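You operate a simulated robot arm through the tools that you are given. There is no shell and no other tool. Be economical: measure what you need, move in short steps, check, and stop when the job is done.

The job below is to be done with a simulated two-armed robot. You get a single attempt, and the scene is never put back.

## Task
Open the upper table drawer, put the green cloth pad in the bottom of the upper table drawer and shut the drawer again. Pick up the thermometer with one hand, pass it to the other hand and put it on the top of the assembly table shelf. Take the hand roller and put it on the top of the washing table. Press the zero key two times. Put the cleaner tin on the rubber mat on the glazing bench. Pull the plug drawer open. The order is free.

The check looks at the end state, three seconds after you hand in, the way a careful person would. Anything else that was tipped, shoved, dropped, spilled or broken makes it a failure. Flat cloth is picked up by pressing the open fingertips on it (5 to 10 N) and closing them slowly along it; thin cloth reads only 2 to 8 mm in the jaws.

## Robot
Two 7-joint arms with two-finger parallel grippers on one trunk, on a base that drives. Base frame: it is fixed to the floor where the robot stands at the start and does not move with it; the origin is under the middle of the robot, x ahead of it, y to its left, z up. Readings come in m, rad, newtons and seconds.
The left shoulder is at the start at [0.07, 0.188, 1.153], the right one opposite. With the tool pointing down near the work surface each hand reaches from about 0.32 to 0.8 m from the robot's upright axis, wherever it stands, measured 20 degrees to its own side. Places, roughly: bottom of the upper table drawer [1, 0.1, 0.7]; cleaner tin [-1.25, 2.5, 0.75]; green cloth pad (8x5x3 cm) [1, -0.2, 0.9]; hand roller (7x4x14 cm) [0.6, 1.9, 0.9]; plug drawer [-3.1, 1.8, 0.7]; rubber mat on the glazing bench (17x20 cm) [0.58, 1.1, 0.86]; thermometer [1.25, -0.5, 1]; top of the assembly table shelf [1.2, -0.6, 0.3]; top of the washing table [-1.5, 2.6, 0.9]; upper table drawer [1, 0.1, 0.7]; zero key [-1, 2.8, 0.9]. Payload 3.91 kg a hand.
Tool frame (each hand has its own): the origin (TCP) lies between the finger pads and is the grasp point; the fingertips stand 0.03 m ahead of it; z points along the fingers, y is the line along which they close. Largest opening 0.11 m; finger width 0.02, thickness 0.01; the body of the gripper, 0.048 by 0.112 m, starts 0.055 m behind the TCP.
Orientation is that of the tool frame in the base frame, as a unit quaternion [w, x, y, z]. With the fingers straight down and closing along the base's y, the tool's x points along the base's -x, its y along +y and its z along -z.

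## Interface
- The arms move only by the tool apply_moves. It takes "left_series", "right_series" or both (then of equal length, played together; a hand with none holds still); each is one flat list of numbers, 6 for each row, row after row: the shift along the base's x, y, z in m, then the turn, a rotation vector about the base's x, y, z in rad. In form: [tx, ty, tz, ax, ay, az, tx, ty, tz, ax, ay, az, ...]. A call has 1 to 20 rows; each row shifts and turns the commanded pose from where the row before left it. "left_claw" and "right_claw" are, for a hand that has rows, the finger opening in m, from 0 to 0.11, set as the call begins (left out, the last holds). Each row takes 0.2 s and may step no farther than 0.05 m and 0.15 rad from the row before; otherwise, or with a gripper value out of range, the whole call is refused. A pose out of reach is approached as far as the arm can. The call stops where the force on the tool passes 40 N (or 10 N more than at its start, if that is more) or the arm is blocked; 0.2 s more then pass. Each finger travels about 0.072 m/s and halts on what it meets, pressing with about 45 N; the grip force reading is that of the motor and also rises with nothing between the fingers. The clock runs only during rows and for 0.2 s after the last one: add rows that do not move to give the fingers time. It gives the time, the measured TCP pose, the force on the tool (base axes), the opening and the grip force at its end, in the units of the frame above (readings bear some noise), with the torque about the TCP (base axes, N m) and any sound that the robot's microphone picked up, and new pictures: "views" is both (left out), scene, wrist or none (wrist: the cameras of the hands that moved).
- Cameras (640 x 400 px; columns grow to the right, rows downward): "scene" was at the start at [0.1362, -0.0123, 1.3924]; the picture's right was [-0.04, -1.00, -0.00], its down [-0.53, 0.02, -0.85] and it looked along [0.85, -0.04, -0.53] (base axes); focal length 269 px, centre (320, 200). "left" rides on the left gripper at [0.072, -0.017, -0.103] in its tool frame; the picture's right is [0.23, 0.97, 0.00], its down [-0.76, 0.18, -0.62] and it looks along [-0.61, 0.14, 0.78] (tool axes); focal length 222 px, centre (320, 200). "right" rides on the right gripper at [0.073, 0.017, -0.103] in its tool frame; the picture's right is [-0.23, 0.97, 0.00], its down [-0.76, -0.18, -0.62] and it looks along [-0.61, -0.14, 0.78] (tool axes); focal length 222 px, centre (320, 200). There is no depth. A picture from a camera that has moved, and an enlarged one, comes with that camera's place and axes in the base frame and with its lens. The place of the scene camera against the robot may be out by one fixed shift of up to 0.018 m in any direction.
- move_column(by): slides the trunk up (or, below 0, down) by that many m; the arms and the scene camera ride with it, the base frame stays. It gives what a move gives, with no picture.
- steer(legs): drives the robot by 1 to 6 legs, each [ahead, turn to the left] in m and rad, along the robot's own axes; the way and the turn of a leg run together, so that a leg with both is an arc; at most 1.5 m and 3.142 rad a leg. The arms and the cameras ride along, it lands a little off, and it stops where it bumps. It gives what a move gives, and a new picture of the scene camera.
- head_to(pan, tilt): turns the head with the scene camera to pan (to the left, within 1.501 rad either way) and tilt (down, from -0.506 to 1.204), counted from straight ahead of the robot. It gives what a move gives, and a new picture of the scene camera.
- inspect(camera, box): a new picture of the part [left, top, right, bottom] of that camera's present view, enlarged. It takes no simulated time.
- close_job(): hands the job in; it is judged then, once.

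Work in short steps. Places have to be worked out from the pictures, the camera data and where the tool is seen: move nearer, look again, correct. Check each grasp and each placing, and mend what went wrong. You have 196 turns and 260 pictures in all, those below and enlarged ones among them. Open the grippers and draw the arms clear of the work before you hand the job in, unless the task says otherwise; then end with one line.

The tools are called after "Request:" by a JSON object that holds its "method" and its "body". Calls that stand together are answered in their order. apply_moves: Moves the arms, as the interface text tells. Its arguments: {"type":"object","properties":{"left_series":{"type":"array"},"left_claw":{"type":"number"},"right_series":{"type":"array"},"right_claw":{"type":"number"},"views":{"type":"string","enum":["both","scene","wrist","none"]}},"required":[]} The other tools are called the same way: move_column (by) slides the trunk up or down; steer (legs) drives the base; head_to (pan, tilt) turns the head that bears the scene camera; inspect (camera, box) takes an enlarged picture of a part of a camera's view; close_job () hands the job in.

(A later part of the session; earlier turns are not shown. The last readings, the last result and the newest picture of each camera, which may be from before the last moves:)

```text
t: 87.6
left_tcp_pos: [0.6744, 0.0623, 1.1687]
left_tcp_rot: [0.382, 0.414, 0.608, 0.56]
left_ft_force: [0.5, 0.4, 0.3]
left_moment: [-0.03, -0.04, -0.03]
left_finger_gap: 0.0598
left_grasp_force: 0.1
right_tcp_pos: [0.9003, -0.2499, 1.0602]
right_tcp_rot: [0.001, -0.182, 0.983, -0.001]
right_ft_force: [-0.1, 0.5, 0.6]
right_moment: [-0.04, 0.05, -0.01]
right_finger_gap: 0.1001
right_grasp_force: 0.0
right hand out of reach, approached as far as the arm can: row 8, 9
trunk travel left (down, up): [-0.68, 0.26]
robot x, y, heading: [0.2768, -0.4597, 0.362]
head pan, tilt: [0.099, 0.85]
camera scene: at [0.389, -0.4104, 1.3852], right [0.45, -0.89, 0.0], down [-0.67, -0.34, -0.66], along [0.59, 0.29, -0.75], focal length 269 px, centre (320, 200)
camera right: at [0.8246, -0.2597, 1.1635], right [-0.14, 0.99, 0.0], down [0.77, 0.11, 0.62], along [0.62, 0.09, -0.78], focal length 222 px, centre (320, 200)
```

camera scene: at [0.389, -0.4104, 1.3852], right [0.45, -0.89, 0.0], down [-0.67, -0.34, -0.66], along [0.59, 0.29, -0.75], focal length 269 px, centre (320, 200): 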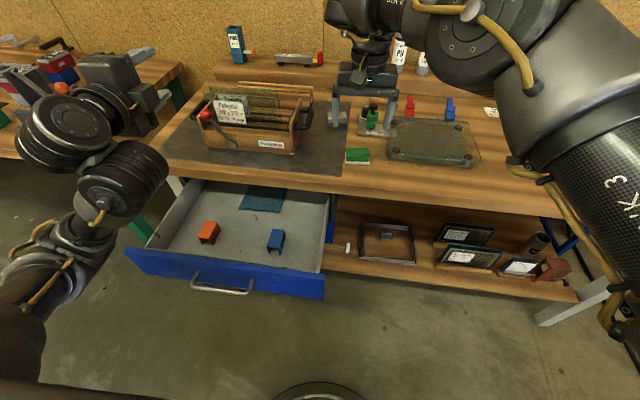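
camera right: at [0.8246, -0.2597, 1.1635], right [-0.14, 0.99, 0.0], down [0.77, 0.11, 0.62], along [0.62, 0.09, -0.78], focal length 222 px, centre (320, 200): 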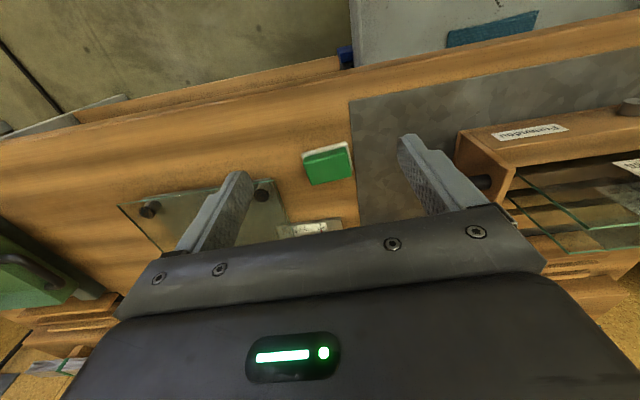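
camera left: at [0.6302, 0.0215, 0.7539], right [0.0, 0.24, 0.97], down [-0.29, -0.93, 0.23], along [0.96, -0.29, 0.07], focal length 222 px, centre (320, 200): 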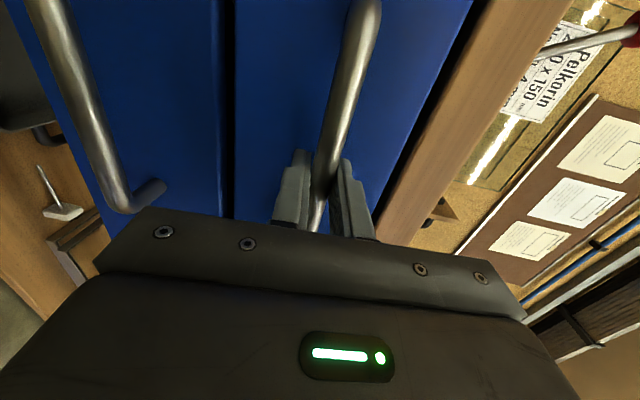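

Pad at about (0.969,-0.227) from the wrist view. I look closer at its orientation and descend to a point just above it.

Request:
{"method": "apply_moves", "body": {"right_series": [0.017, 0.005, -0.025, 0, 0, 0, 0.017, 0.005, -0.025, 0, 0, 0, 0.017, 0.005, -0.025, 0, 0, 0, 0.017, 0.005, -0.02, 0, 0, 0], "right_claw": 0.11, "views": "none"}}

Request:
{"method": "inspect", "body": {"camera": "right", "box": [160, 60, 480, 260]}}

```text
t: 88.6
left_tcp_pos: [0.6729, 0.0601, 1.1706]
left_tcp_rot: [0.382, 0.415, 0.607, 0.561]
left_ft_force: [-0.5, -0.1, -0.4]
left_moment: [0.0, 0.0, 0.01]
left_finger_gap: 0.06
left_grasp_force: 0.2
right_tcp_pos: [0.9077, -0.2388, 0.9854]
right_tcp_rot: [0.0, -0.182, 0.983, 0.0]
right_ft_force: [-0.3, 0.4, 0.2]
right_moment: [-0.02, 0.0, 0.01]
right_finger_gap: 0.1098
right_grasp_force: 0.1
right hand out of reach, approached as far as the arm can: row 1, 2, 3, 4
trunk travel left (down, up): [-0.68, 0.26]
robot x, y, heading: [0.2763, -0.4555, 0.363]
head pan, tilt: [0.099, 0.85]
```

```text
2.00 times, centred on (320, 160) of right
camera zoom: at [0.8326, -0.2505, 1.0891], right [-0.14, 0.99, 0.0], down [0.77, 0.11, 0.62], along [0.62, 0.09, -0.78], focal length 444 px, centre (320, 280)
```

zoom: 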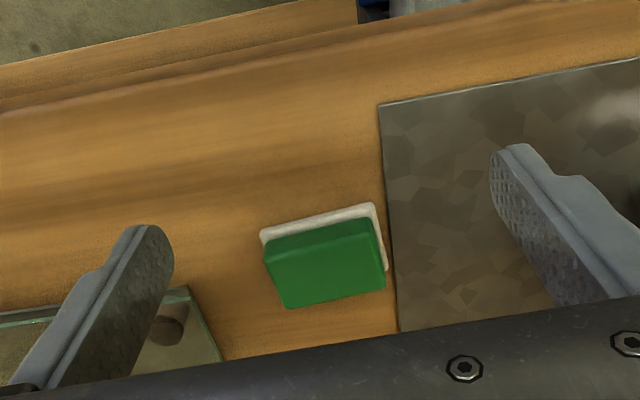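

The pad is ~6 cm beyond reach; the space before the drawer allows a 6 cm advance.

Request:
{"method": "steer", "body": {"legs": [[0.065, 0]]}}

Request:
{"method": "inspect", "body": {"camera": "right", "box": [160, 60, 480, 260]}}

```text
t: 89.6
left_tcp_pos: [0.7228, 0.0794, 1.1763]
left_tcp_rot: [0.385, 0.413, 0.604, 0.563]
left_ft_force: [-0.8, 0.7, 0.0]
left_moment: [-0.04, 0.03, 0.0]
left_finger_gap: 0.06
left_grasp_force: 0.1
right_tcp_pos: [0.9583, -0.2196, 0.9934]
right_tcp_rot: [0.006, -0.182, 0.983, 0.002]
right_ft_force: [-0.5, -0.6, -0.2]
right_moment: [0.06, -0.04, -0.01]
right_finger_gap: 0.1099
right_grasp_force: 0.1
trunk travel left (down, up): [-0.68, 0.26]
robot x, y, heading: [0.3368, -0.4409, 0.368]
head pan, tilt: [0.099, 0.85]
camera scene: at [0.4381, -0.3939, 1.3866], right [0.45, -0.89, 0.0], down [-0.67, -0.34, -0.67], along [0.6, 0.3, -0.75], focal length 269 px, centre (320, 200)
```

scene: 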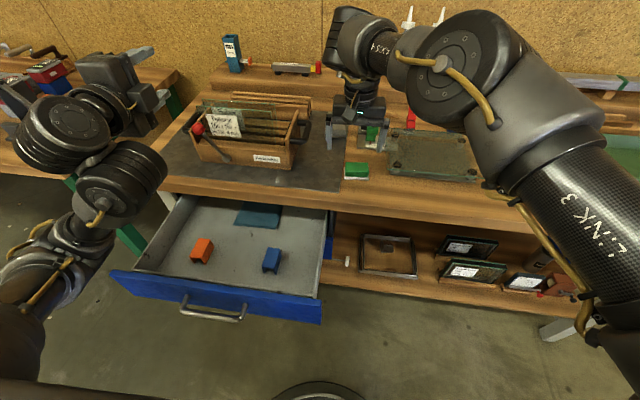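

```text
2.00 times, centred on (320, 160) of right
camera zoom: at [0.8829, -0.2304, 1.0968], right [-0.14, 0.99, 0.0], down [0.77, 0.1, 0.63], along [0.63, 0.09, -0.77], focal length 444 px, centre (320, 280)
```

zoom: 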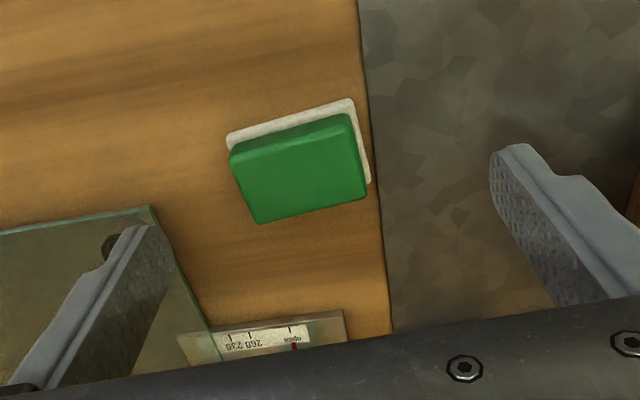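

Pad centre at (0.974,-0.226), aligned with the fingers; the glass plate's corner is near, so I set the opening to 9.6 cm and move over it at z≈0.95 first.

Request:
{"method": "apply_moves", "body": {"right_series": [0.014, -0.006, -0.02, 0, 0, 0, 0, 0, -0.02, 0, 0, 0, 0, 0, 0, 0, 0, 0], "right_claw": 0.096, "views": "wrist"}}

```text
t: 90.4
left_tcp_pos: [0.7319, 0.083, 1.1696]
left_tcp_rot: [0.381, 0.415, 0.606, 0.561]
left_ft_force: [-0.8, -0.2, 0.1]
left_moment: [0.02, 0.0, 0.02]
left_finger_gap: 0.06
left_grasp_force: 0.0
right_tcp_pos: [0.9769, -0.2241, 0.9462]
right_tcp_rot: [0.0, -0.181, 0.983, 0.001]
right_ft_force: [-0.2, -0.7, 0.6]
right_moment: [0.0, 0.0, 0.0]
right_finger_gap: 0.0959
right_grasp_force: 0.1
right hand out of reach, approached as far as the arm can: row 1
trunk travel left (down, up): [-0.68, 0.26]
robot x, y, heading: [0.3373, -0.4344, 0.365]
head pan, tilt: [0.099, 0.85]
camera right: at [0.9012, -0.2334, 1.0505], right [-0.14, 0.99, 0.0], down [0.77, 0.11, 0.62], along [0.62, 0.09, -0.78], focal length 222 px, centre (320, 200)
```

right: 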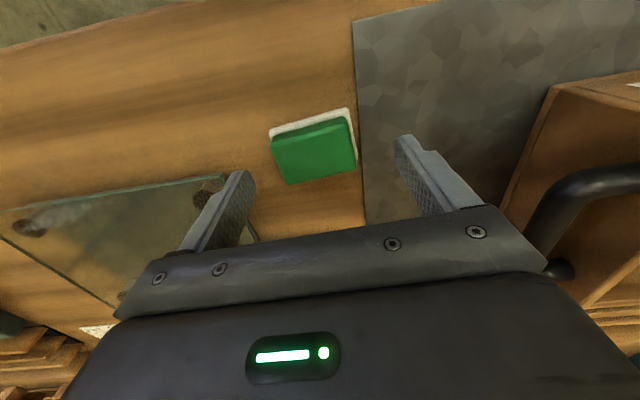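

Centred over the pad with about 1 cm clearance from the glass. I descend to z≈0.912 and close.

Request:
{"method": "apply_moves", "body": {"right_series": [-0.002, -0.001, -0.017, 0, 0, 0, 0, 0, -0.017, 0, 0, 0, 0, 0, 0, 0, 0, 0], "views": "wrist"}}

Request:
{"method": "apply_moves", "body": {"right_series": [0, 0, 0, 0, 0, 0, 0, 0, 0, 0, 0, 0, 0, 0, 0, 0, 0, 0, 0, 0, 0, 0, 0, 0], "right_claw": 0.03, "views": "wrist"}}

```text
t: 91.2
left_tcp_pos: [0.7301, 0.0825, 1.1711]
left_tcp_rot: [0.382, 0.414, 0.605, 0.562]
left_ft_force: [0.6, 0.1, -0.2]
left_moment: [-0.01, 0.0, -0.01]
left_finger_gap: 0.0601
left_grasp_force: 0.1
right_tcp_pos: [0.9738, -0.2234, 0.9128]
right_tcp_rot: [0.001, -0.182, 0.983, 0.0]
right_ft_force: [-0.8, 0.3, 0.2]
right_moment: [-0.01, 0.0, 0.02]
right_finger_gap: 0.0963
right_grasp_force: 0.0
trunk travel left (down, up): [-0.68, 0.26]
robot x, y, heading: [0.3362, -0.433, 0.368]
head pan, tilt: [0.099, 0.85]
camera right: at [0.8978, -0.2347, 1.0177], right [-0.14, 0.99, 0.0], down [0.77, 0.11, 0.63], along [0.62, 0.09, -0.78], focal length 222 px, centre (320, 200)
```

right: 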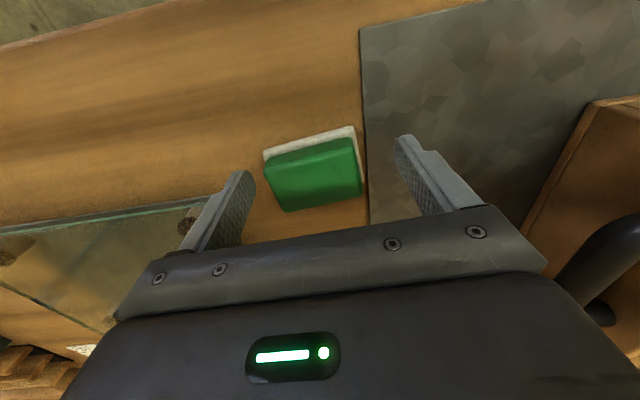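

```text
t: 92.2
left_tcp_pos: [0.7332, 0.0834, 1.1712]
left_tcp_rot: [0.383, 0.414, 0.606, 0.561]
left_ft_force: [-0.6, -0.3, -0.4]
left_moment: [0.01, -0.01, -0.04]
left_finger_gap: 0.0601
left_grasp_force: 0.0
right_tcp_pos: [0.9744, -0.2243, 0.9126]
right_tcp_rot: [0.001, -0.182, 0.983, 0.001]
right_ft_force: [2.1, -3.9, 0.0]
right_moment: [-0.2, -0.13, -0.17]
right_finger_gap: 0.0632
right_grasp_force: 44.5
trunk travel left (down, up): [-0.68, 0.26]
robot x, y, heading: [0.3373, -0.4365, 0.37]
head pan, tilt: [0.099, 0.85]
camera right: at [0.8986, -0.2354, 1.0174], right [-0.14, 0.99, 0.0], down [0.77, 0.1, 0.63], along [0.62, 0.09, -0.78], focal length 222 px, centre (320, 200)
```

right: 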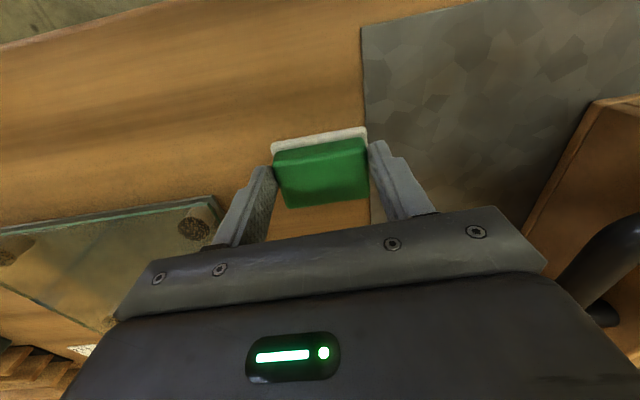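

Gripped at 63 mm. I lift 8 cm and check that the whole pad comes along.

Request:
{"method": "apply_moves", "body": {"right_series": [0, 0, 0.02, 0, 0, 0, 0, 0, 0.03, 0, 0, 0, 0, 0, 0.03, 0, 0, 0]}}

```text
t: 93.0
left_tcp_pos: [0.7306, 0.0834, 1.1709]
left_tcp_rot: [0.383, 0.414, 0.605, 0.562]
left_ft_force: [0.0, -0.2, -0.2]
left_moment: [-0.01, 0.0, 0.03]
left_finger_gap: 0.0599
left_grasp_force: 0.0
right_tcp_pos: [0.9731, -0.2251, 0.9939]
right_tcp_rot: [0.002, -0.183, 0.983, 0.001]
right_ft_force: [0.2, -0.1, -0.7]
right_moment: [0.02, -0.02, -0.03]
right_finger_gap: 0.0632
right_grasp_force: 45.3
trunk travel left (down, up): [-0.68, 0.26]
robot x, y, heading: [0.3358, -0.4344, 0.365]
head pan, tilt: [0.099, 0.85]
camera scene: at [0.4478, -0.3902, 1.3853], right [0.45, -0.89, 0.0], down [-0.67, -0.34, -0.66], along [0.59, 0.3, -0.75], focal length 269 px, centre (320, 200)
camera right: at [0.8973, -0.2354, 1.0972], right [-0.14, 0.99, 0.0], down [0.77, 0.11, 0.63], along [0.62, 0.09, -0.78], focal length 222 px, centre (320, 200)
```

scene: 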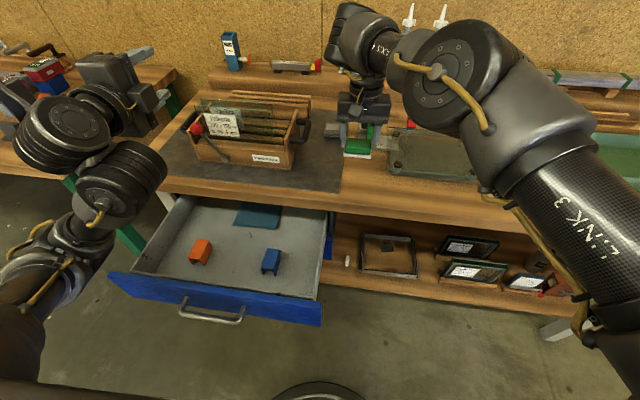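
right: 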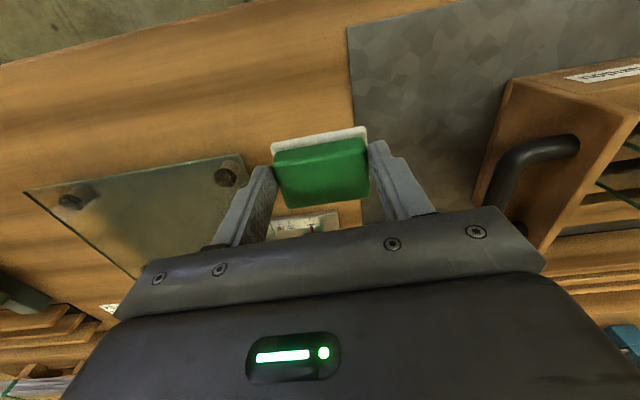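

The whole pad is lifted. I move the left arm aside and bring the pad back over the open drawer, between the orange and the blue clip (target (0.674,-0.015)).

Request:
{"method": "apply_moves", "body": {"left_series": [-0.016, 0.042, 0, 0, 0, 0, -0.016, 0.042, 0, 0, 0, 0, -0.016, 0.042, 0, 0, 0, 0, -0.016, 0.042, 0, 0, 0, 0, -0.016, 0.042, 0, 0, 0, 0], "right_series": [-0.0384, -0.0145, 0, 0, 0, 0, -0.0384, -0.0145, 0, 0, 0, 0, -0.0384, -0.0145, 0, 0, 0, 0, -0.0384, -0.0145, 0, 0, 0, 0, -0.0384, -0.0145, 0, 0, 0, 0], "views": "none"}}

Request:
{"method": "apply_moves", "body": {"right_series": [-0.0151, 0.0401, 0, 0, 0, 0, -0.0151, 0.0401, 0, 0, 0, 0, -0.0151, 0.0401, 0, 0, 0, 0, -0.0151, 0.0401, 0, 0, 0, 0, -0.0151, 0.0401, 0, 0, 0, 0, -0.0151, 0.0401, 0, 0, 0, 0, -0.0151, 0.0401, 0, 0, 0, 0]}}

```text
t: 94.2
left_tcp_pos: [0.6463, 0.3069, 1.1631]
left_tcp_rot: [0.385, 0.411, 0.609, 0.558]
left_ft_force: [-0.8, 1.6, 0.1]
left_moment: [0.03, -0.05, -0.11]
left_finger_gap: 0.0598
left_grasp_force: 0.1
left hand out of reach, approached as far as the arm can: row 3
right_tcp_pos: [0.8343, -0.2612, 0.9925]
right_tcp_rot: [0.001, -0.184, 0.983, -0.005]
right_ft_force: [-0.7, 2.3, -0.5]
right_moment: [-0.08, -0.03, 0.0]
right_finger_gap: 0.0633
right_grasp_force: 44.9
right hand out of reach, approached as far as the arm can: row 4, 5
trunk travel left (down, up): [-0.68, 0.26]
robot x, y, heading: [0.3377, -0.435, 0.366]
head pan, tilt: [0.099, 0.85]
```

```text
t: 95.8
left_tcp_pos: [0.6508, 0.2935, 1.1697]
left_tcp_rot: [0.382, 0.413, 0.607, 0.561]
left_ft_force: [-0.3, 0.3, -1.2]
left_moment: [0.01, -0.01, 0.0]
left_finger_gap: 0.0599
left_grasp_force: 0.0
right_tcp_pos: [0.7426, -0.1287, 0.9937]
right_tcp_rot: [0.002, -0.183, 0.983, 0.002]
right_ft_force: [0.6, -0.8, -0.2]
right_moment: [-0.01, -0.02, 0.02]
right_finger_gap: 0.0631
right_grasp_force: 45.0
right hand out of reach, approached as far as the arm can: row 4, 5, 6, 7
trunk travel left (down, up): [-0.68, 0.26]
robot x, y, heading: [0.3368, -0.4323, 0.36]
head pan, tilt: [0.099, 0.85]
camera scene: at [0.4487, -0.389, 1.3852], right [0.45, -0.89, 0.0], down [-0.67, -0.34, -0.66], along [0.59, 0.3, -0.75], focal length 269 px, centre (320, 200)
camera right: at [0.668, -0.1392, 1.0967], right [-0.14, 0.99, 0.01], down [0.77, 0.1, 0.63], along [0.62, 0.09, -0.78], focal length 222 px, centre (320, 200)
```

scene: 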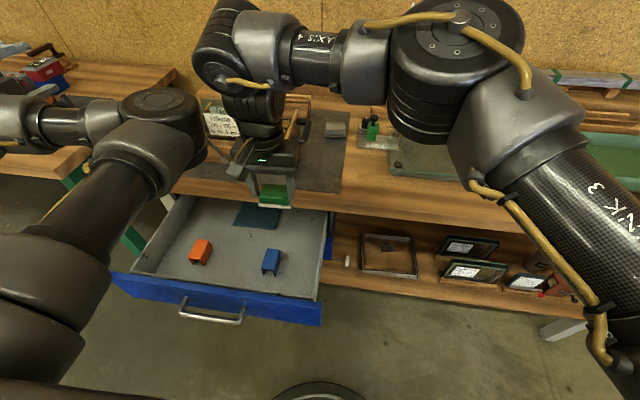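
right: 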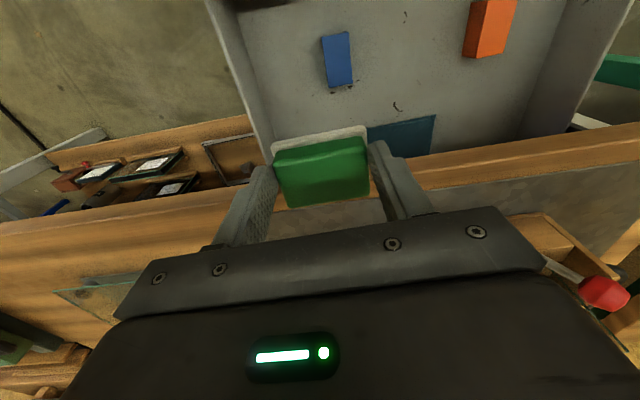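

The right arm is at its folding limit. Turning the base left by 0.25 rad swings the pad right between the clips; I do that.

Request:
{"method": "steer", "body": {"legs": [[0, 0.25]]}}

Request:
{"method": "inspect", "body": {"camera": "right", "box": [0, 0, 640, 400]}}

```text
t: 97.1
left_tcp_pos: [0.4585, 0.3499, 1.1697]
left_tcp_rot: [0.309, 0.335, 0.653, 0.605]
left_ft_force: [0.3, -0.1, 0.6]
left_moment: [-0.01, -0.01, 0.03]
left_finger_gap: 0.0602
left_grasp_force: 0.0
right_tcp_pos: [0.6528, -0.037, 0.9924]
right_tcp_rot: [0.001, -0.304, 0.953, 0.003]
right_ft_force: [0.0, -0.1, -1.0]
right_moment: [-0.02, -0.02, -0.01]
right_finger_gap: 0.0631
right_grasp_force: 45.1
trunk travel left (down, up): [-0.68, 0.26]
robot x, y, heading: [0.335, -0.4345, 0.613]
head pan, tilt: [0.099, 0.85]
camera scene: at [0.4318, -0.3626, 1.3853], right [0.66, -0.75, 0.0], down [-0.57, -0.49, -0.66], along [0.5, 0.43, -0.75], focal length 269 px, centre (320, 200)
```

scene: 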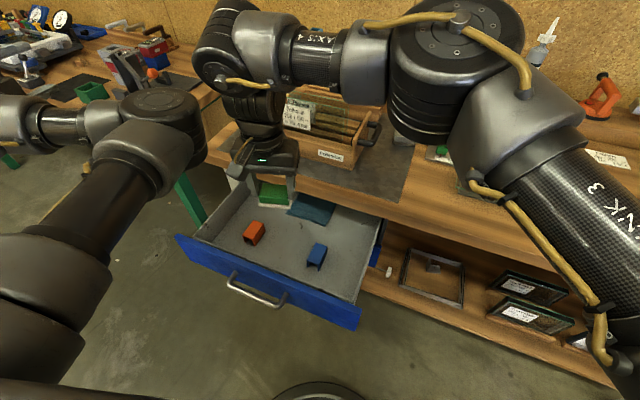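

```text
1.00 times, centred on (320, 200) of right (not enlarged: the box is as wide or as high as the picture)
camera zoom: at [0.5842, -0.0662, 1.0969], right [-0.38, 0.93, 0.01], down [0.72, 0.29, 0.63], along [0.58, 0.24, -0.78], focal length 222 px, centre (320, 200)
```

zoom: 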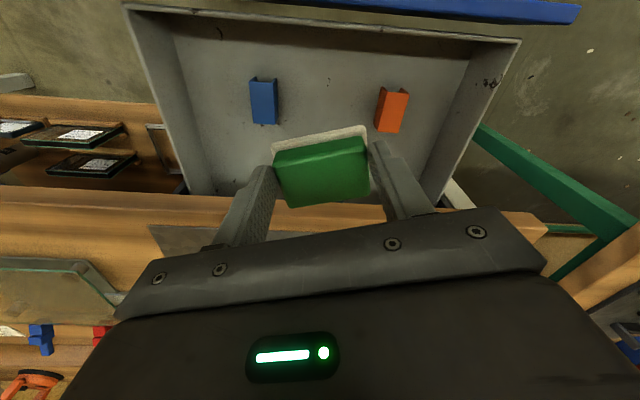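

The pad hangs between the clips (midpoint (0.675,-0.013)). I shift slightly and lower into the drawer.

Request:
{"method": "apply_moves", "body": {"right_series": [0.006, 0.012, -0.03, 0, 0, 0, 0, 0, -0.04, 0, 0, 0, 0, 0, -0.04, 0, 0, 0, 0, 0, -0.04, 0, 0, 0, 0, 0, -0.04, 0, 0, 0]}}

```text
t: 98.3
left_tcp_pos: [0.4602, 0.3487, 1.1696]
left_tcp_rot: [0.308, 0.336, 0.654, 0.604]
left_ft_force: [-0.5, 0.0, 1.4]
left_moment: [0.01, 0.01, -0.02]
left_finger_gap: 0.0598
left_grasp_force: 0.1
right_tcp_pos: [0.6651, -0.0421, 0.8005]
right_tcp_rot: [0.002, -0.305, 0.952, 0.003]
right_ft_force: [0.2, -0.6, -0.1]
right_moment: [0.01, -0.01, -0.01]
right_finger_gap: 0.063
right_grasp_force: 45.5
right hand out of reach, approached as far as the arm can: row 1, 4, 5
trunk travel left (down, up): [-0.68, 0.26]
robot x, y, heading: [0.3398, -0.4328, 0.615]
head pan, tilt: [0.099, 0.85]
camera scene: at [0.4321, -0.3621, 1.3853], right [0.66, -0.75, 0.0], down [-0.57, -0.49, -0.66], along [0.5, 0.43, -0.75], focal length 269 px, centre (320, 200)
camera right: at [0.5943, -0.0704, 0.9041], right [-0.38, 0.93, 0.01], down [0.72, 0.29, 0.63], along [0.58, 0.24, -0.78], focal length 222 px, centre (320, 200)
```

scene: 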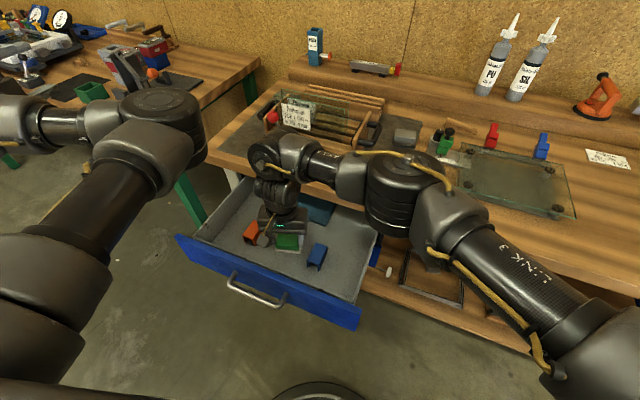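
right: 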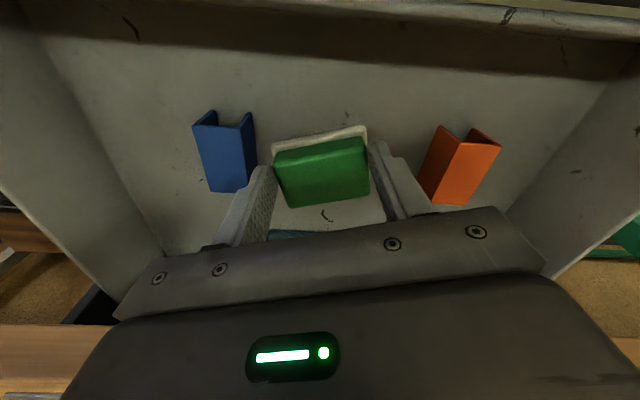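

The arm is near its folding limit, so I lower the last bit with the trunk, in small steps, watching the force.

Request:
{"method": "move_column", "body": {"by": -0.04}}

Request:
{"method": "inspect", "body": {"camera": "right", "box": [0, 0, 640, 400]}}

```text
t: 99.1
left_tcp_pos: [0.459, 0.3488, 1.1304]
left_tcp_rot: [0.308, 0.336, 0.653, 0.605]
left_ft_force: [0.3, 0.8, 0.1]
left_moment: [0.01, 0.02, -0.04]
left_finger_gap: 0.0602
left_grasp_force: 0.2
right_tcp_pos: [0.6653, -0.0417, 0.7597]
right_tcp_rot: [0.001, -0.305, 0.952, 0.004]
right_ft_force: [-0.2, 0.1, -0.1]
right_moment: [0.0, 0.01, 0.0]
right_finger_gap: 0.0631
right_grasp_force: 45.2
trunk travel left (down, up): [-0.64, 0.3]
robot x, y, heading: [0.338, -0.4337, 0.618]
head pan, tilt: [0.099, 0.85]
```

```text
1.00 times, centred on (320, 200) of right (not enlarged: the box is as wide or as high as the picture)
camera zoom: at [0.5937, -0.071, 0.8646], right [-0.38, 0.93, 0.01], down [0.72, 0.29, 0.63], along [0.58, 0.24, -0.78], focal length 222 px, centre (320, 200)
```

zoom: 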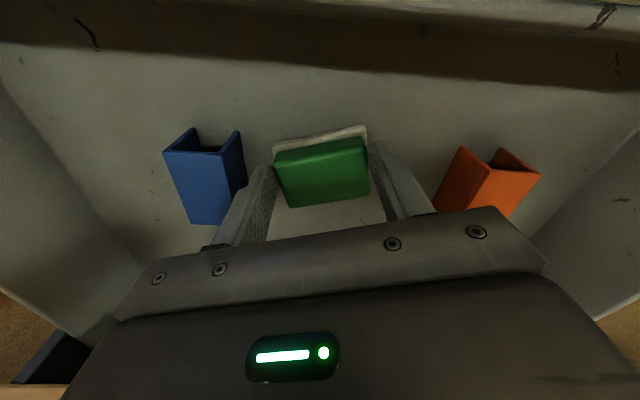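

The right finger is nearer to the blue clip; I shift 1.5 cm left and lower the trunk further.

Request:
{"method": "apply_moves", "body": {"right_series": [-0.005, 0.014, 0, 0, 0, 0, 0, 0, 0, 0, 0, 0], "views": "none"}}

Request:
{"method": "move_column", "body": {"by": -0.02}}

Request:
{"method": "inspect", "body": {"camera": "right", "box": [0, 0, 640, 400]}}

```text
t: 99.7
left_tcp_pos: [0.4597, 0.3484, 1.1317]
left_tcp_rot: [0.309, 0.336, 0.653, 0.605]
left_ft_force: [0.1, -0.6, 0.1]
left_moment: [0.01, -0.02, 0.01]
left_finger_gap: 0.06
left_grasp_force: 0.1
right_tcp_pos: [0.665, -0.0411, 0.7602]
right_tcp_rot: [0.002, -0.303, 0.953, 0.005]
right_ft_force: [-0.5, 0.3, -0.8]
right_moment: [-0.03, -0.02, 0.01]
right_finger_gap: 0.0631
right_grasp_force: 44.5
right hand out of reach, approached as far as the arm can: row 1
trunk travel left (down, up): [-0.64, 0.3]
robot x, y, heading: [0.3385, -0.4327, 0.616]
head pan, tilt: [0.099, 0.85]
```

```text
t: 100.3
left_tcp_pos: [0.4595, 0.3472, 1.1106]
left_tcp_rot: [0.309, 0.335, 0.653, 0.605]
left_ft_force: [-0.6, 0.2, -0.3]
left_moment: [-0.01, 0.02, 0.01]
left_finger_gap: 0.0601
left_grasp_force: 0.0
right_tcp_pos: [0.6648, -0.0416, 0.7457]
right_tcp_rot: [0.003, -0.305, 0.952, 0.004]
right_ft_force: [1.6, -2.6, 20.6]
right_moment: [-0.54, -0.26, 0.05]
right_finger_gap: 0.0629
right_grasp_force: 44.9
trunk travel left (down, up): [-0.62, 0.32]
robot x, y, heading: [0.3357, -0.4365, 0.617]
head pan, tilt: [0.099, 0.85]
stopped: the force on the tool passed its limit at 60 N (the readings are from after the stop); the commanded pose is now the measured one
```

```text
1.00 times, centred on (320, 200) of right (not enlarged: the box is as wide or as high as the picture)
camera zoom: at [0.5942, -0.0712, 0.8484], right [-0.38, 0.92, 0.01], down [0.72, 0.29, 0.63], along [0.58, 0.25, -0.78], focal length 222 px, centre (320, 200)
```

zoom: 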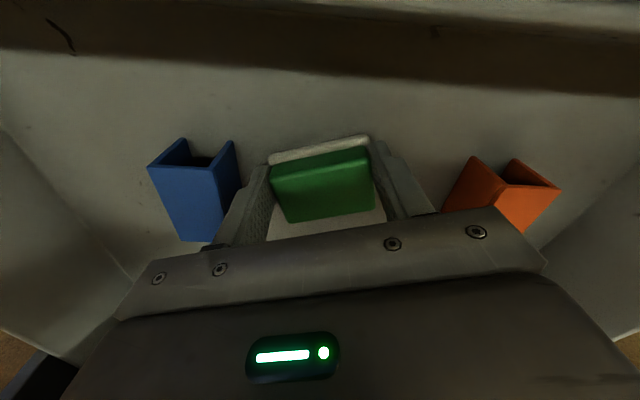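

The pad rests on the drawer bottom. I open just 2 cm and lift the hand with the trunk.

Request:
{"method": "apply_moves", "body": {"right_series": [0, 0, 0, 0, 0, 0, 0, 0, 0, 0, 0, 0, 0, 0, 0.01, 0, 0, 0], "right_claw": 0.08, "views": "none"}}

Request:
{"method": "move_column", "body": {"by": 0.08}}

Request:
{"method": "inspect", "body": {"camera": "right", "box": [0, 0, 640, 400]}}

```text
t: 101.1
left_tcp_pos: [0.4592, 0.3475, 1.1101]
left_tcp_rot: [0.308, 0.335, 0.653, 0.605]
left_ft_force: [1.1, -0.3, -0.4]
left_moment: [0.01, 0.01, 0.01]
left_finger_gap: 0.0601
left_grasp_force: 0.0
right_tcp_pos: [0.6658, -0.0399, 0.7527]
right_tcp_rot: [0.002, -0.305, 0.952, 0.003]
right_ft_force: [0.0, -0.7, -0.1]
right_moment: [-0.02, 0.0, 0.01]
right_finger_gap: 0.08
right_grasp_force: 0.1
trunk travel left (down, up): [-0.62, 0.32]
robot x, y, heading: [0.337, -0.4325, 0.62]
head pan, tilt: [0.099, 0.85]
```

```text
t: 102.3
left_tcp_pos: [0.4602, 0.3491, 1.1885]
left_tcp_rot: [0.309, 0.335, 0.654, 0.604]
left_ft_force: [-0.2, 0.1, -0.1]
left_moment: [-0.01, -0.01, -0.03]
left_finger_gap: 0.06
left_grasp_force: 0.0
right_tcp_pos: [0.6637, -0.0405, 0.833]
right_tcp_rot: [0.003, -0.305, 0.952, 0.005]
right_ft_force: [0.4, 0.5, 0.1]
right_moment: [-0.01, -0.02, 0.0]
right_finger_gap: 0.08
right_grasp_force: 0.0
trunk travel left (down, up): [-0.7, 0.24]
robot x, y, heading: [0.3342, -0.4328, 0.619]
head pan, tilt: [0.099, 0.85]
```

```text
1.00 times, centred on (320, 200) of right (not enlarged: the box is as wide or as high as the picture)
camera zoom: at [0.5941, -0.0703, 0.9368], right [-0.38, 0.92, 0.01], down [0.72, 0.29, 0.63], along [0.58, 0.24, -0.78], focal length 222 px, centre (320, 200)
```

zoom: 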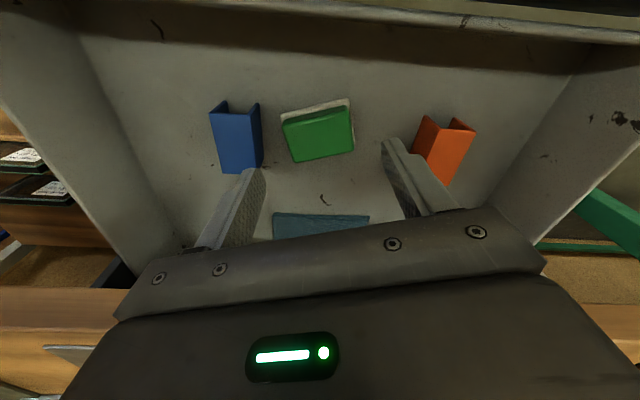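

The pad lies flat between the clips. I raise the trunk, then drive back to the place from which I opened the drawer.

Request:
{"method": "move_column", "body": {"by": 0.2}}

Request:
{"method": "steer", "body": {"legs": [[0, -0.4], [-0.43, 0], [0, 0.15]]}}

```text
t: 104.5
left_tcp_pos: [0.4601, 0.3491, 1.3899]
left_tcp_rot: [0.308, 0.335, 0.653, 0.605]
left_ft_force: [0.9, 0.6, -0.3]
left_moment: [0.0, -0.01, -0.02]
left_finger_gap: 0.0602
left_grasp_force: 0.1
right_tcp_pos: [0.6652, -0.0413, 1.0332]
right_tcp_rot: [0.003, -0.305, 0.952, 0.005]
right_ft_force: [0.3, 0.8, -0.6]
right_moment: [-0.02, 0.01, -0.02]
right_finger_gap: 0.0801
right_grasp_force: 0.1
trunk travel left (down, up): [-0.9, 0.04]
robot x, y, heading: [0.3329, -0.4365, 0.615]
head pan, tilt: [0.099, 0.85]
```

```text
t: 109.0
left_tcp_pos: [0.2294, 0.1986, 1.39]
left_tcp_rot: [0.38, 0.413, 0.607, 0.563]
left_ft_force: [0.7, -0.8, 0.3]
left_moment: [-0.01, -0.02, 0.02]
left_finger_gap: 0.06
left_grasp_force: 0.0
right_tcp_pos: [0.3326, -0.2292, 1.0314]
right_tcp_rot: [0.001, -0.185, 0.983, 0.005]
right_ft_force: [-0.7, 0.0, -0.1]
right_moment: [0.03, -0.02, 0.04]
right_finger_gap: 0.0801
right_grasp_force: 0.0
trunk travel left (down, up): [-0.9, 0.04]
robot x, y, heading: [-0.0881, -0.5311, 0.37]
head pan, tilt: [0.099, 0.85]
camera scene: at [0.0305, -0.4857, 1.6051], right [0.45, -0.89, 0.0], down [-0.67, -0.34, -0.66], along [0.59, 0.3, -0.75], focal length 269 px, centre (320, 200)
```

scene: 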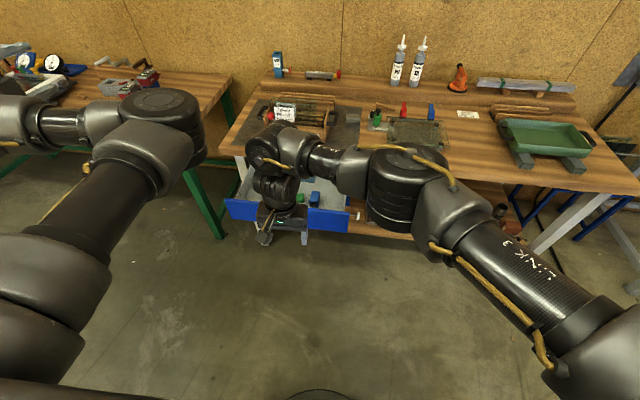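

I move the right arm aside to the right first, then bring the left hand back before the handle line.

Request:
{"method": "apply_moves", "body": {"right_series": [0.009, -0.04, 0.02, 0, 0, 0, 0.009, -0.04, 0.02, 0, 0, 0, 0.009, -0.04, 0.02, 0, 0, 0, 0.009, -0.04, 0.02, 0, 0, 0, 0.009, -0.04, 0.02, 0, 0, 0, 0.009, -0.04, 0.02, 0, 0, 0, 0.009, -0.04, 0.02, 0, 0, 0, 0.009, -0.04, 0.02, 0, 0, 0], "views": "none"}}

Request:
{"method": "apply_moves", "body": {"left_series": [0.0188, -0.038, -0.0067, 0, 0, 0, 0.0188, -0.038, -0.0067, 0, 0, 0, 0.0188, -0.038, -0.0067, 0, 0, 0, 0.0188, -0.038, -0.0067, 0, 0, 0, 0.0188, -0.038, -0.0067, 0, 0, 0, 0.0188, -0.038, -0.0067, 0, 0, 0, 0.0188, -0.038, -0.0067, 0, 0, 0, 0.0188, -0.038, -0.0067, 0, 0, 0, 0.0188, -0.038, -0.0067, 0, 0, 0], "views": "none"}}

Request:
{"method": "move_column", "body": {"by": -0.3}}

Request:
{"method": "move_column", "body": {"by": -0.27}}

Request:
{"method": "head_to", "body": {"pan": 0.3, "tilt": 0.6}}

```text
t: 110.8
left_tcp_pos: [0.2271, 0.1962, 1.3924]
left_tcp_rot: [0.38, 0.413, 0.606, 0.564]
left_ft_force: [0.5, -0.6, 0.3]
left_moment: [-0.01, 0.0, 0.02]
left_finger_gap: 0.0599
left_grasp_force: 0.1
right_tcp_pos: [0.4464, -0.532, 1.1798]
right_tcp_rot: [0.002, -0.186, 0.983, 0.004]
right_ft_force: [-0.3, -1.4, 0.2]
right_moment: [0.04, 0.03, 0.05]
right_finger_gap: 0.08
right_grasp_force: 0.1
right hand out of reach, approached as far as the arm can: row 2, 3, 4, 5
trunk travel left (down, up): [-0.9, 0.04]
robot x, y, heading: [-0.0834, -0.5313, 0.374]
head pan, tilt: [0.099, 0.85]
```

```text
t: 112.8
left_tcp_pos: [0.3646, 0.02, 1.3398]
left_tcp_rot: [0.381, 0.414, 0.606, 0.562]
left_ft_force: [-0.4, -0.2, -0.2]
left_moment: [-0.01, 0.04, -0.03]
left_finger_gap: 0.0598
left_grasp_force: 0.0
left hand out of reach, approached as far as the arm can: row 5, 6, 7, 8, 9
right_tcp_pos: [0.448, -0.5283, 1.1801]
right_tcp_rot: [0.002, -0.186, 0.983, 0.004]
right_ft_force: [0.8, -0.2, 0.1]
right_moment: [0.02, 0.03, -0.02]
right_finger_gap: 0.08
right_grasp_force: 0.1
trunk travel left (down, up): [-0.9, 0.04]
robot x, y, heading: [-0.0809, -0.5338, 0.369]
head pan, tilt: [0.099, 0.85]
```

```text
t: 115.8
left_tcp_pos: [0.3619, 0.0203, 1.0405]
left_tcp_rot: [0.381, 0.413, 0.607, 0.562]
left_ft_force: [0.5, -0.6, 0.4]
left_moment: [-0.03, 0.0, 0.0]
left_finger_gap: 0.0603
left_grasp_force: 0.0
right_tcp_pos: [0.4468, -0.5274, 0.8811]
right_tcp_rot: [0.003, -0.185, 0.983, 0.005]
right_ft_force: [-0.1, -0.6, 0.4]
right_moment: [0.01, 0.01, 0.04]
right_finger_gap: 0.0799
right_grasp_force: 0.1
trunk travel left (down, up): [-0.6, 0.34]
robot x, y, heading: [-0.0911, -0.5312, 0.374]
head pan, tilt: [0.099, 0.85]
```

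```text
t: 118.5
left_tcp_pos: [0.3618, 0.021, 0.7703]
left_tcp_rot: [0.38, 0.413, 0.607, 0.563]
left_ft_force: [-1.1, 0.0, 0.5]
left_moment: [0.01, 0.0, -0.01]
left_finger_gap: 0.0601
left_grasp_force: 0.0
right_tcp_pos: [0.4468, -0.5275, 0.611]
right_tcp_rot: [0.003, -0.186, 0.983, 0.004]
right_ft_force: [0.9, -0.1, 0.0]
right_moment: [0.0, 0.0, 0.01]
right_finger_gap: 0.08
right_grasp_force: 0.1
trunk travel left (down, up): [-0.33, 0.61]
robot x, y, heading: [-0.0861, -0.5264, 0.374]
head pan, tilt: [0.099, 0.85]
```

```text
t: 119.3
left_tcp_pos: [0.3619, 0.02, 0.7703]
left_tcp_rot: [0.381, 0.413, 0.608, 0.562]
left_ft_force: [-0.5, -0.4, -0.2]
left_moment: [0.0, 0.02, 0.0]
left_finger_gap: 0.0598
left_grasp_force: 0.2
right_tcp_pos: [0.4457, -0.5272, 0.6096]
right_tcp_rot: [0.003, -0.186, 0.983, 0.004]
right_ft_force: [-0.1, 0.0, 0.0]
right_moment: [0.03, -0.01, -0.03]
right_finger_gap: 0.0802
right_grasp_force: 0.1
trunk travel left (down, up): [-0.33, 0.61]
robot x, y, heading: [-0.0857, -0.5284, 0.371]
head pan, tilt: [0.3, 0.6]
camera scene: at [0.0277, -0.4643, 1.0561], right [0.62, -0.78, 0.0], down [-0.44, -0.35, -0.82], along [0.65, 0.51, -0.57], focal length 269 px, centre (320, 200)
```

scene: 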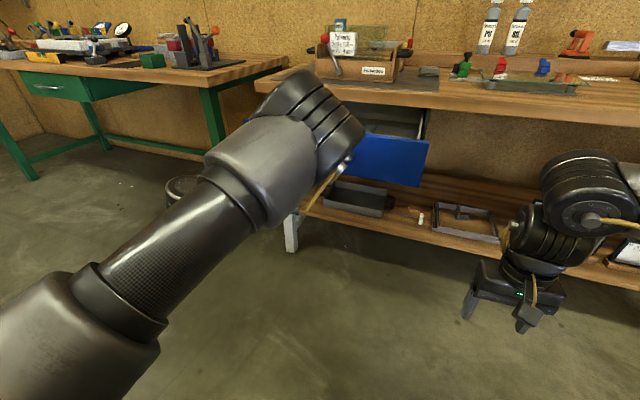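

Left hand still needs ~16 cm to the right to face the handle; I shift it there and look through the wrist camera.

Request:
{"method": "apply_moves", "body": {"left_series": [0.0113, -0.04, -0.0015, 0, 0, 0, 0.0113, -0.04, -0.0015, 0, 0, 0, 0.0113, -0.04, -0.0015, 0, 0, 0, 0.0113, -0.04, -0.0015, 0, 0, 0]}}

```text
t: 120.3
left_tcp_pos: [0.3748, 0.0124, 0.7674]
left_tcp_rot: [0.38, 0.413, 0.608, 0.561]
left_ft_force: [-0.2, -0.4, 0.6]
left_moment: [0.0, -0.02, -0.02]
left_finger_gap: 0.0599
left_grasp_force: 0.1
left hand out of reach, approached as far as the arm can: row 1, 2, 3, 4
right_tcp_pos: [0.4467, -0.5278, 0.6104]
right_tcp_rot: [0.003, -0.185, 0.983, 0.004]
right_ft_force: [-0.9, 0.4, 0.4]
right_moment: [-0.01, 0.0, -0.02]
right_finger_gap: 0.08
right_grasp_force: 0.1
trunk travel left (down, up): [-0.33, 0.61]
robot x, y, heading: [-0.085, -0.533, 0.368]
head pan, tilt: [0.3, 0.6]
camera scene: at [0.0276, -0.4643, 1.0561], right [0.62, -0.78, 0.0], down [-0.44, -0.35, -0.83], along [0.65, 0.51, -0.56], focal length 269 px, centre (320, 200)
camera left: at [0.2505, 0.0419, 0.7598], right [-0.01, 0.24, 0.97], down [-0.28, -0.93, 0.23], along [0.96, -0.27, 0.08], focal length 222 px, centre (320, 200)
```

scene: 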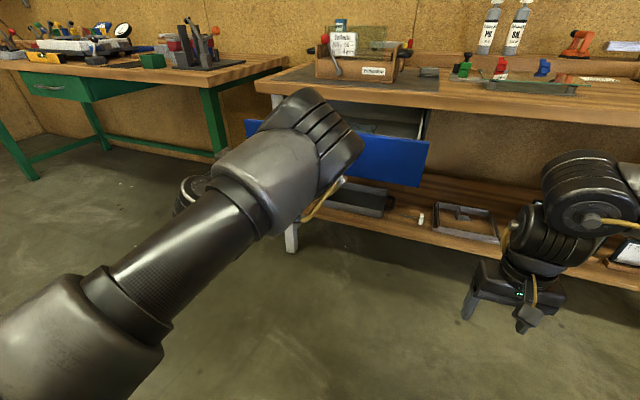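
left: 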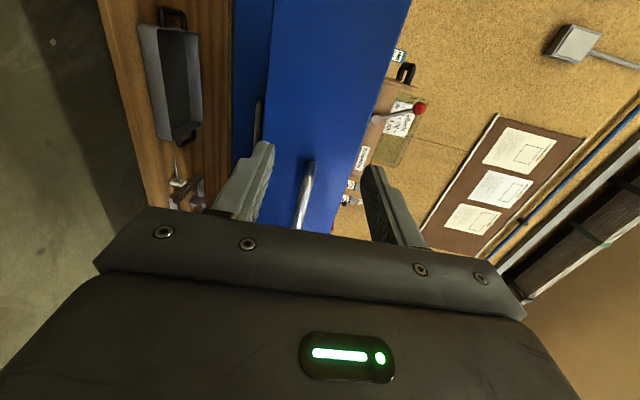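

The elbow's other posture limits sideways reach, but the closed fingers face the drawer front left of its handle, which serves for pushing. I close them and drive forward in steps.

Request:
{"method": "apply_moves", "body": {"left_series": [0, 0, 0, 0, 0, 0, 0, 0, 0, 0, 0, 0, 0, 0, 0, 0, 0, 0], "left_claw": 0.0, "views": "none"}}

Request:
{"method": "steer", "body": {"legs": [[0.2, 0]]}}

```text
t: 121.1
left_tcp_pos: [0.3735, 0.0127, 0.7675]
left_tcp_rot: [0.38, 0.413, 0.607, 0.563]
left_ft_force: [0.1, -0.9, -0.3]
left_moment: [0.01, 0.02, -0.03]
left_finger_gap: 0.0001
left_grasp_force: 37.6
right_tcp_pos: [0.4469, -0.527, 0.6087]
right_tcp_rot: [0.003, -0.186, 0.983, 0.004]
right_ft_force: [0.1, 0.6, 0.3]
right_moment: [-0.03, -0.02, 0.03]
right_finger_gap: 0.0802
right_grasp_force: 0.1
trunk travel left (down, up): [-0.33, 0.61]
robot x, y, heading: [-0.0836, -0.5279, 0.374]
head pan, tilt: [0.3, 0.6]
```

```text
t: 122.7
left_tcp_pos: [0.5617, 0.0875, 0.7673]
left_tcp_rot: [0.38, 0.413, 0.608, 0.561]
left_ft_force: [0.6, 0.2, 0.5]
left_moment: [-0.02, 0.01, -0.01]
left_finger_gap: 0.0002
left_grasp_force: 37.8
right_tcp_pos: [0.6363, -0.4538, 0.6089]
right_tcp_rot: [0.003, -0.186, 0.982, 0.004]
right_ft_force: [0.2, 0.7, -0.2]
right_moment: [-0.02, 0.01, 0.02]
right_finger_gap: 0.0802
right_grasp_force: 0.0
trunk travel left (down, up): [-0.33, 0.61]
robot x, y, heading: [0.1034, -0.4544, 0.376]
head pan, tilt: [0.3, 0.6]
camera scene: at [0.2164, -0.3904, 1.056], right [0.62, -0.78, 0.0], down [-0.44, -0.35, -0.82], along [0.64, 0.51, -0.57], focal length 269 px, centre (320, 200)
```

scene: 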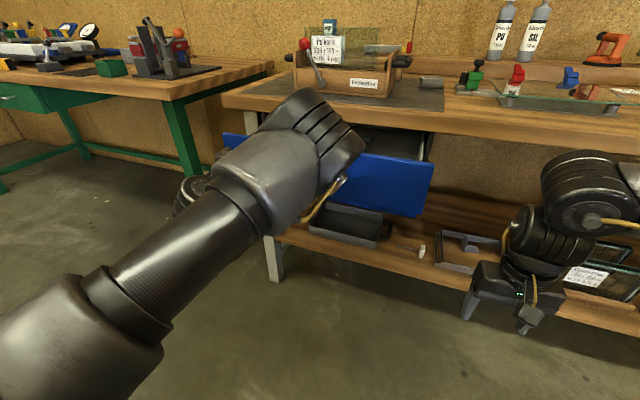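

It moves freely. I drive the remaining 0.15 m.

Request:
{"method": "steer", "body": {"legs": [[0.15, 0]]}}

Request:
{"method": "inspect", "body": {"camera": "left", "box": [0, 0, 640, 400]}}

```text
t: 124.0
left_tcp_pos: [0.7006, 0.1424, 0.7674]
left_tcp_rot: [0.379, 0.414, 0.608, 0.561]
left_ft_force: [0.7, 0.6, -0.4]
left_moment: [-0.01, 0.01, -0.01]
left_finger_gap: 0.0
left_grasp_force: 37.7
right_tcp_pos: [0.774, -0.3991, 0.6089]
right_tcp_rot: [0.002, -0.187, 0.982, 0.004]
right_ft_force: [0.1, -0.1, 0.1]
right_moment: [0.02, 0.01, 0.0]
right_finger_gap: 0.08
right_grasp_force: 0.0
trunk travel left (down, up): [-0.33, 0.61]
robot x, y, heading: [0.2421, -0.4021, 0.373]
head pan, tilt: [0.3, 0.6]
camera scene: at [0.3555, -0.3361, 1.0559], right [0.62, -0.78, 0.0], down [-0.44, -0.35, -0.82], along [0.64, 0.51, -0.57], focal length 269 px, centre (320, 200)
```

scene: 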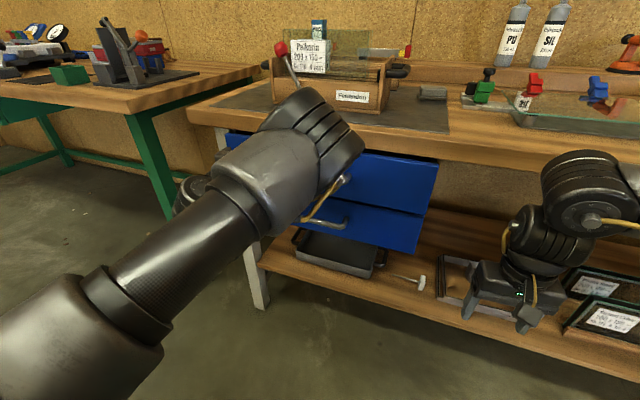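

```text
1.00 times, centred on (320, 200) of left (not enlarged: the box is as wide or as high as the picture)
camera zoom: at [0.5775, 0.1703, 0.7591], right [-0.01, 0.24, 0.97], down [-0.28, -0.93, 0.23], along [0.96, -0.27, 0.08], focal length 222 px, centre (320, 200)
```

zoom: 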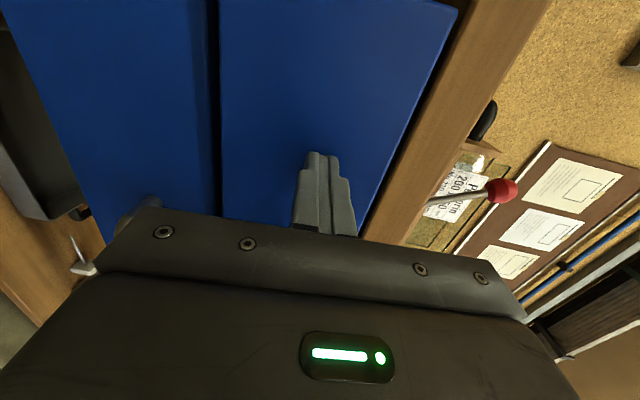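

Nearly flush. I push a bit further to be sure.

Request:
{"method": "steer", "body": {"legs": [[0.03, 0]]}}

Request:
{"method": "inspect", "body": {"camera": "left", "box": [0, 0, 640, 400]}}

```text
t: 124.9
left_tcp_pos: [0.7124, 0.1465, 0.7703]
left_tcp_rot: [0.376, 0.416, 0.609, 0.561]
left_ft_force: [-14.7, -13.7, 7.8]
left_moment: [0.11, -0.31, -0.39]
left_finger_gap: 0.0
left_grasp_force: 37.7
right_tcp_pos: [0.7895, -0.393, 0.6101]
right_tcp_rot: [0.003, -0.187, 0.982, 0.005]
right_ft_force: [0.5, 0.1, -0.1]
right_moment: [-0.04, -0.02, 0.0]
right_finger_gap: 0.0802
right_grasp_force: 0.0
trunk travel left (down, up): [-0.33, 0.61]
robot x, y, heading: [0.2582, -0.3936, 0.375]
head pan, tilt: [0.3, 0.6]
stopped in leg 1: the force on the tool passed its limit at 118 N (the readings are from after the stop); the commanded pose is now the measured one
camera scene: at [0.3696, -0.3315, 1.0566], right [0.62, -0.78, 0.0], down [-0.44, -0.35, -0.83], along [0.65, 0.52, -0.56], focal length 269 px, centre (320, 200)
```

scene: 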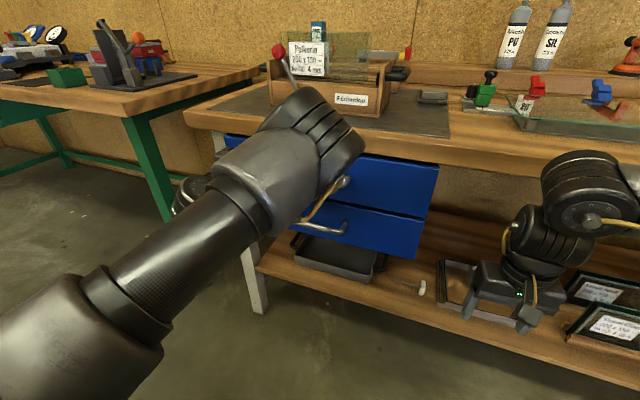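

```text
1.00 times, centred on (320, 200) of left (not enlarged: the box is as wide or as high as the picture)
camera zoom: at [0.5892, 0.1751, 0.7631], right [0.0, 0.23, 0.97], down [-0.28, -0.93, 0.22], along [0.96, -0.27, 0.07], focal length 222 px, centre (320, 200)
```

zoom: 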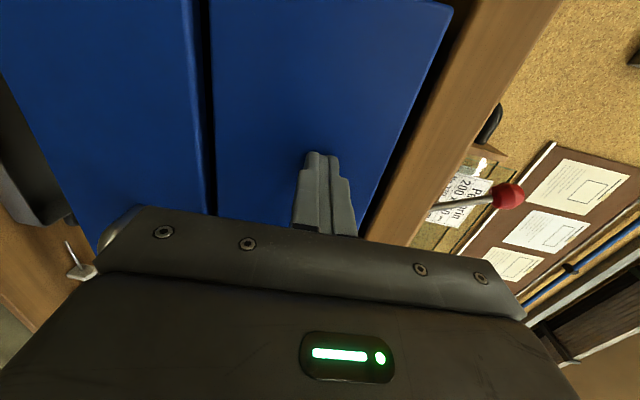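

Hard stop reached: the drawer is shut. I back off and look over the result.

Request:
{"method": "steer", "body": {"legs": [[-0.45, 0]]}}

Request:
{"method": "inspect", "body": {"camera": "scene", "box": [240, 80, 560, 280]}}

```text
t: 127.6
left_tcp_pos: [0.2997, -0.0146, 0.7667]
left_tcp_rot: [0.377, 0.414, 0.611, 0.56]
left_ft_force: [-0.3, 0.1, 0.6]
left_moment: [0.0, -0.03, -0.01]
left_finger_gap: 0.0
left_grasp_force: 37.7
right_tcp_pos: [0.378, -0.5542, 0.6093]
right_tcp_rot: [0.002, -0.188, 0.982, 0.004]
right_ft_force: [0.5, -0.3, 0.1]
right_moment: [0.03, -0.01, 0.01]
right_finger_gap: 0.0799
right_grasp_force: 0.0
trunk travel left (down, up): [-0.33, 0.61]
robot x, y, heading: [-0.1531, -0.5592, 0.376]
head pan, tilt: [0.3, 0.6]
camera scene: at [-0.0423, -0.4924, 1.0562], right [0.63, -0.78, 0.0], down [-0.44, -0.35, -0.83], along [0.64, 0.52, -0.56], focal length 269 px, centre (320, 200)
```

scene: 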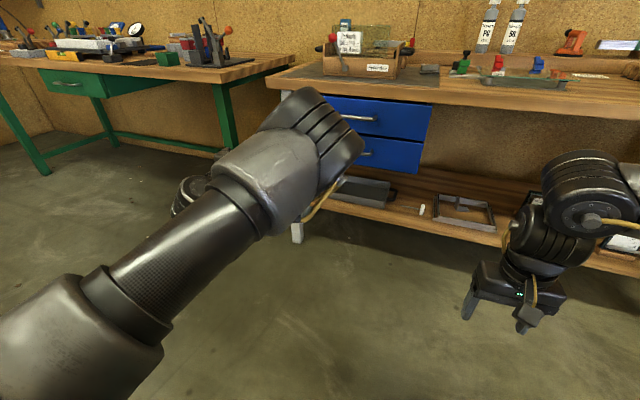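

```text
2.00 times, centred on (400, 180) of scene
camera zoom: at [-0.0423, -0.4924, 1.0562], right [0.63, -0.78, 0.0], down [-0.44, -0.35, -0.83], along [0.64, 0.52, -0.56], focal length 539 px, centre (160, 240)
```

zoom: 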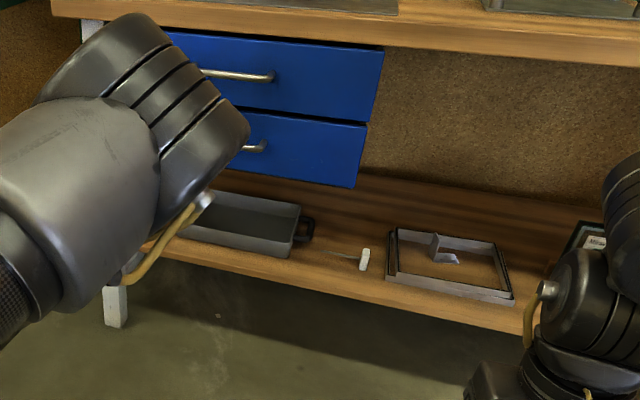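

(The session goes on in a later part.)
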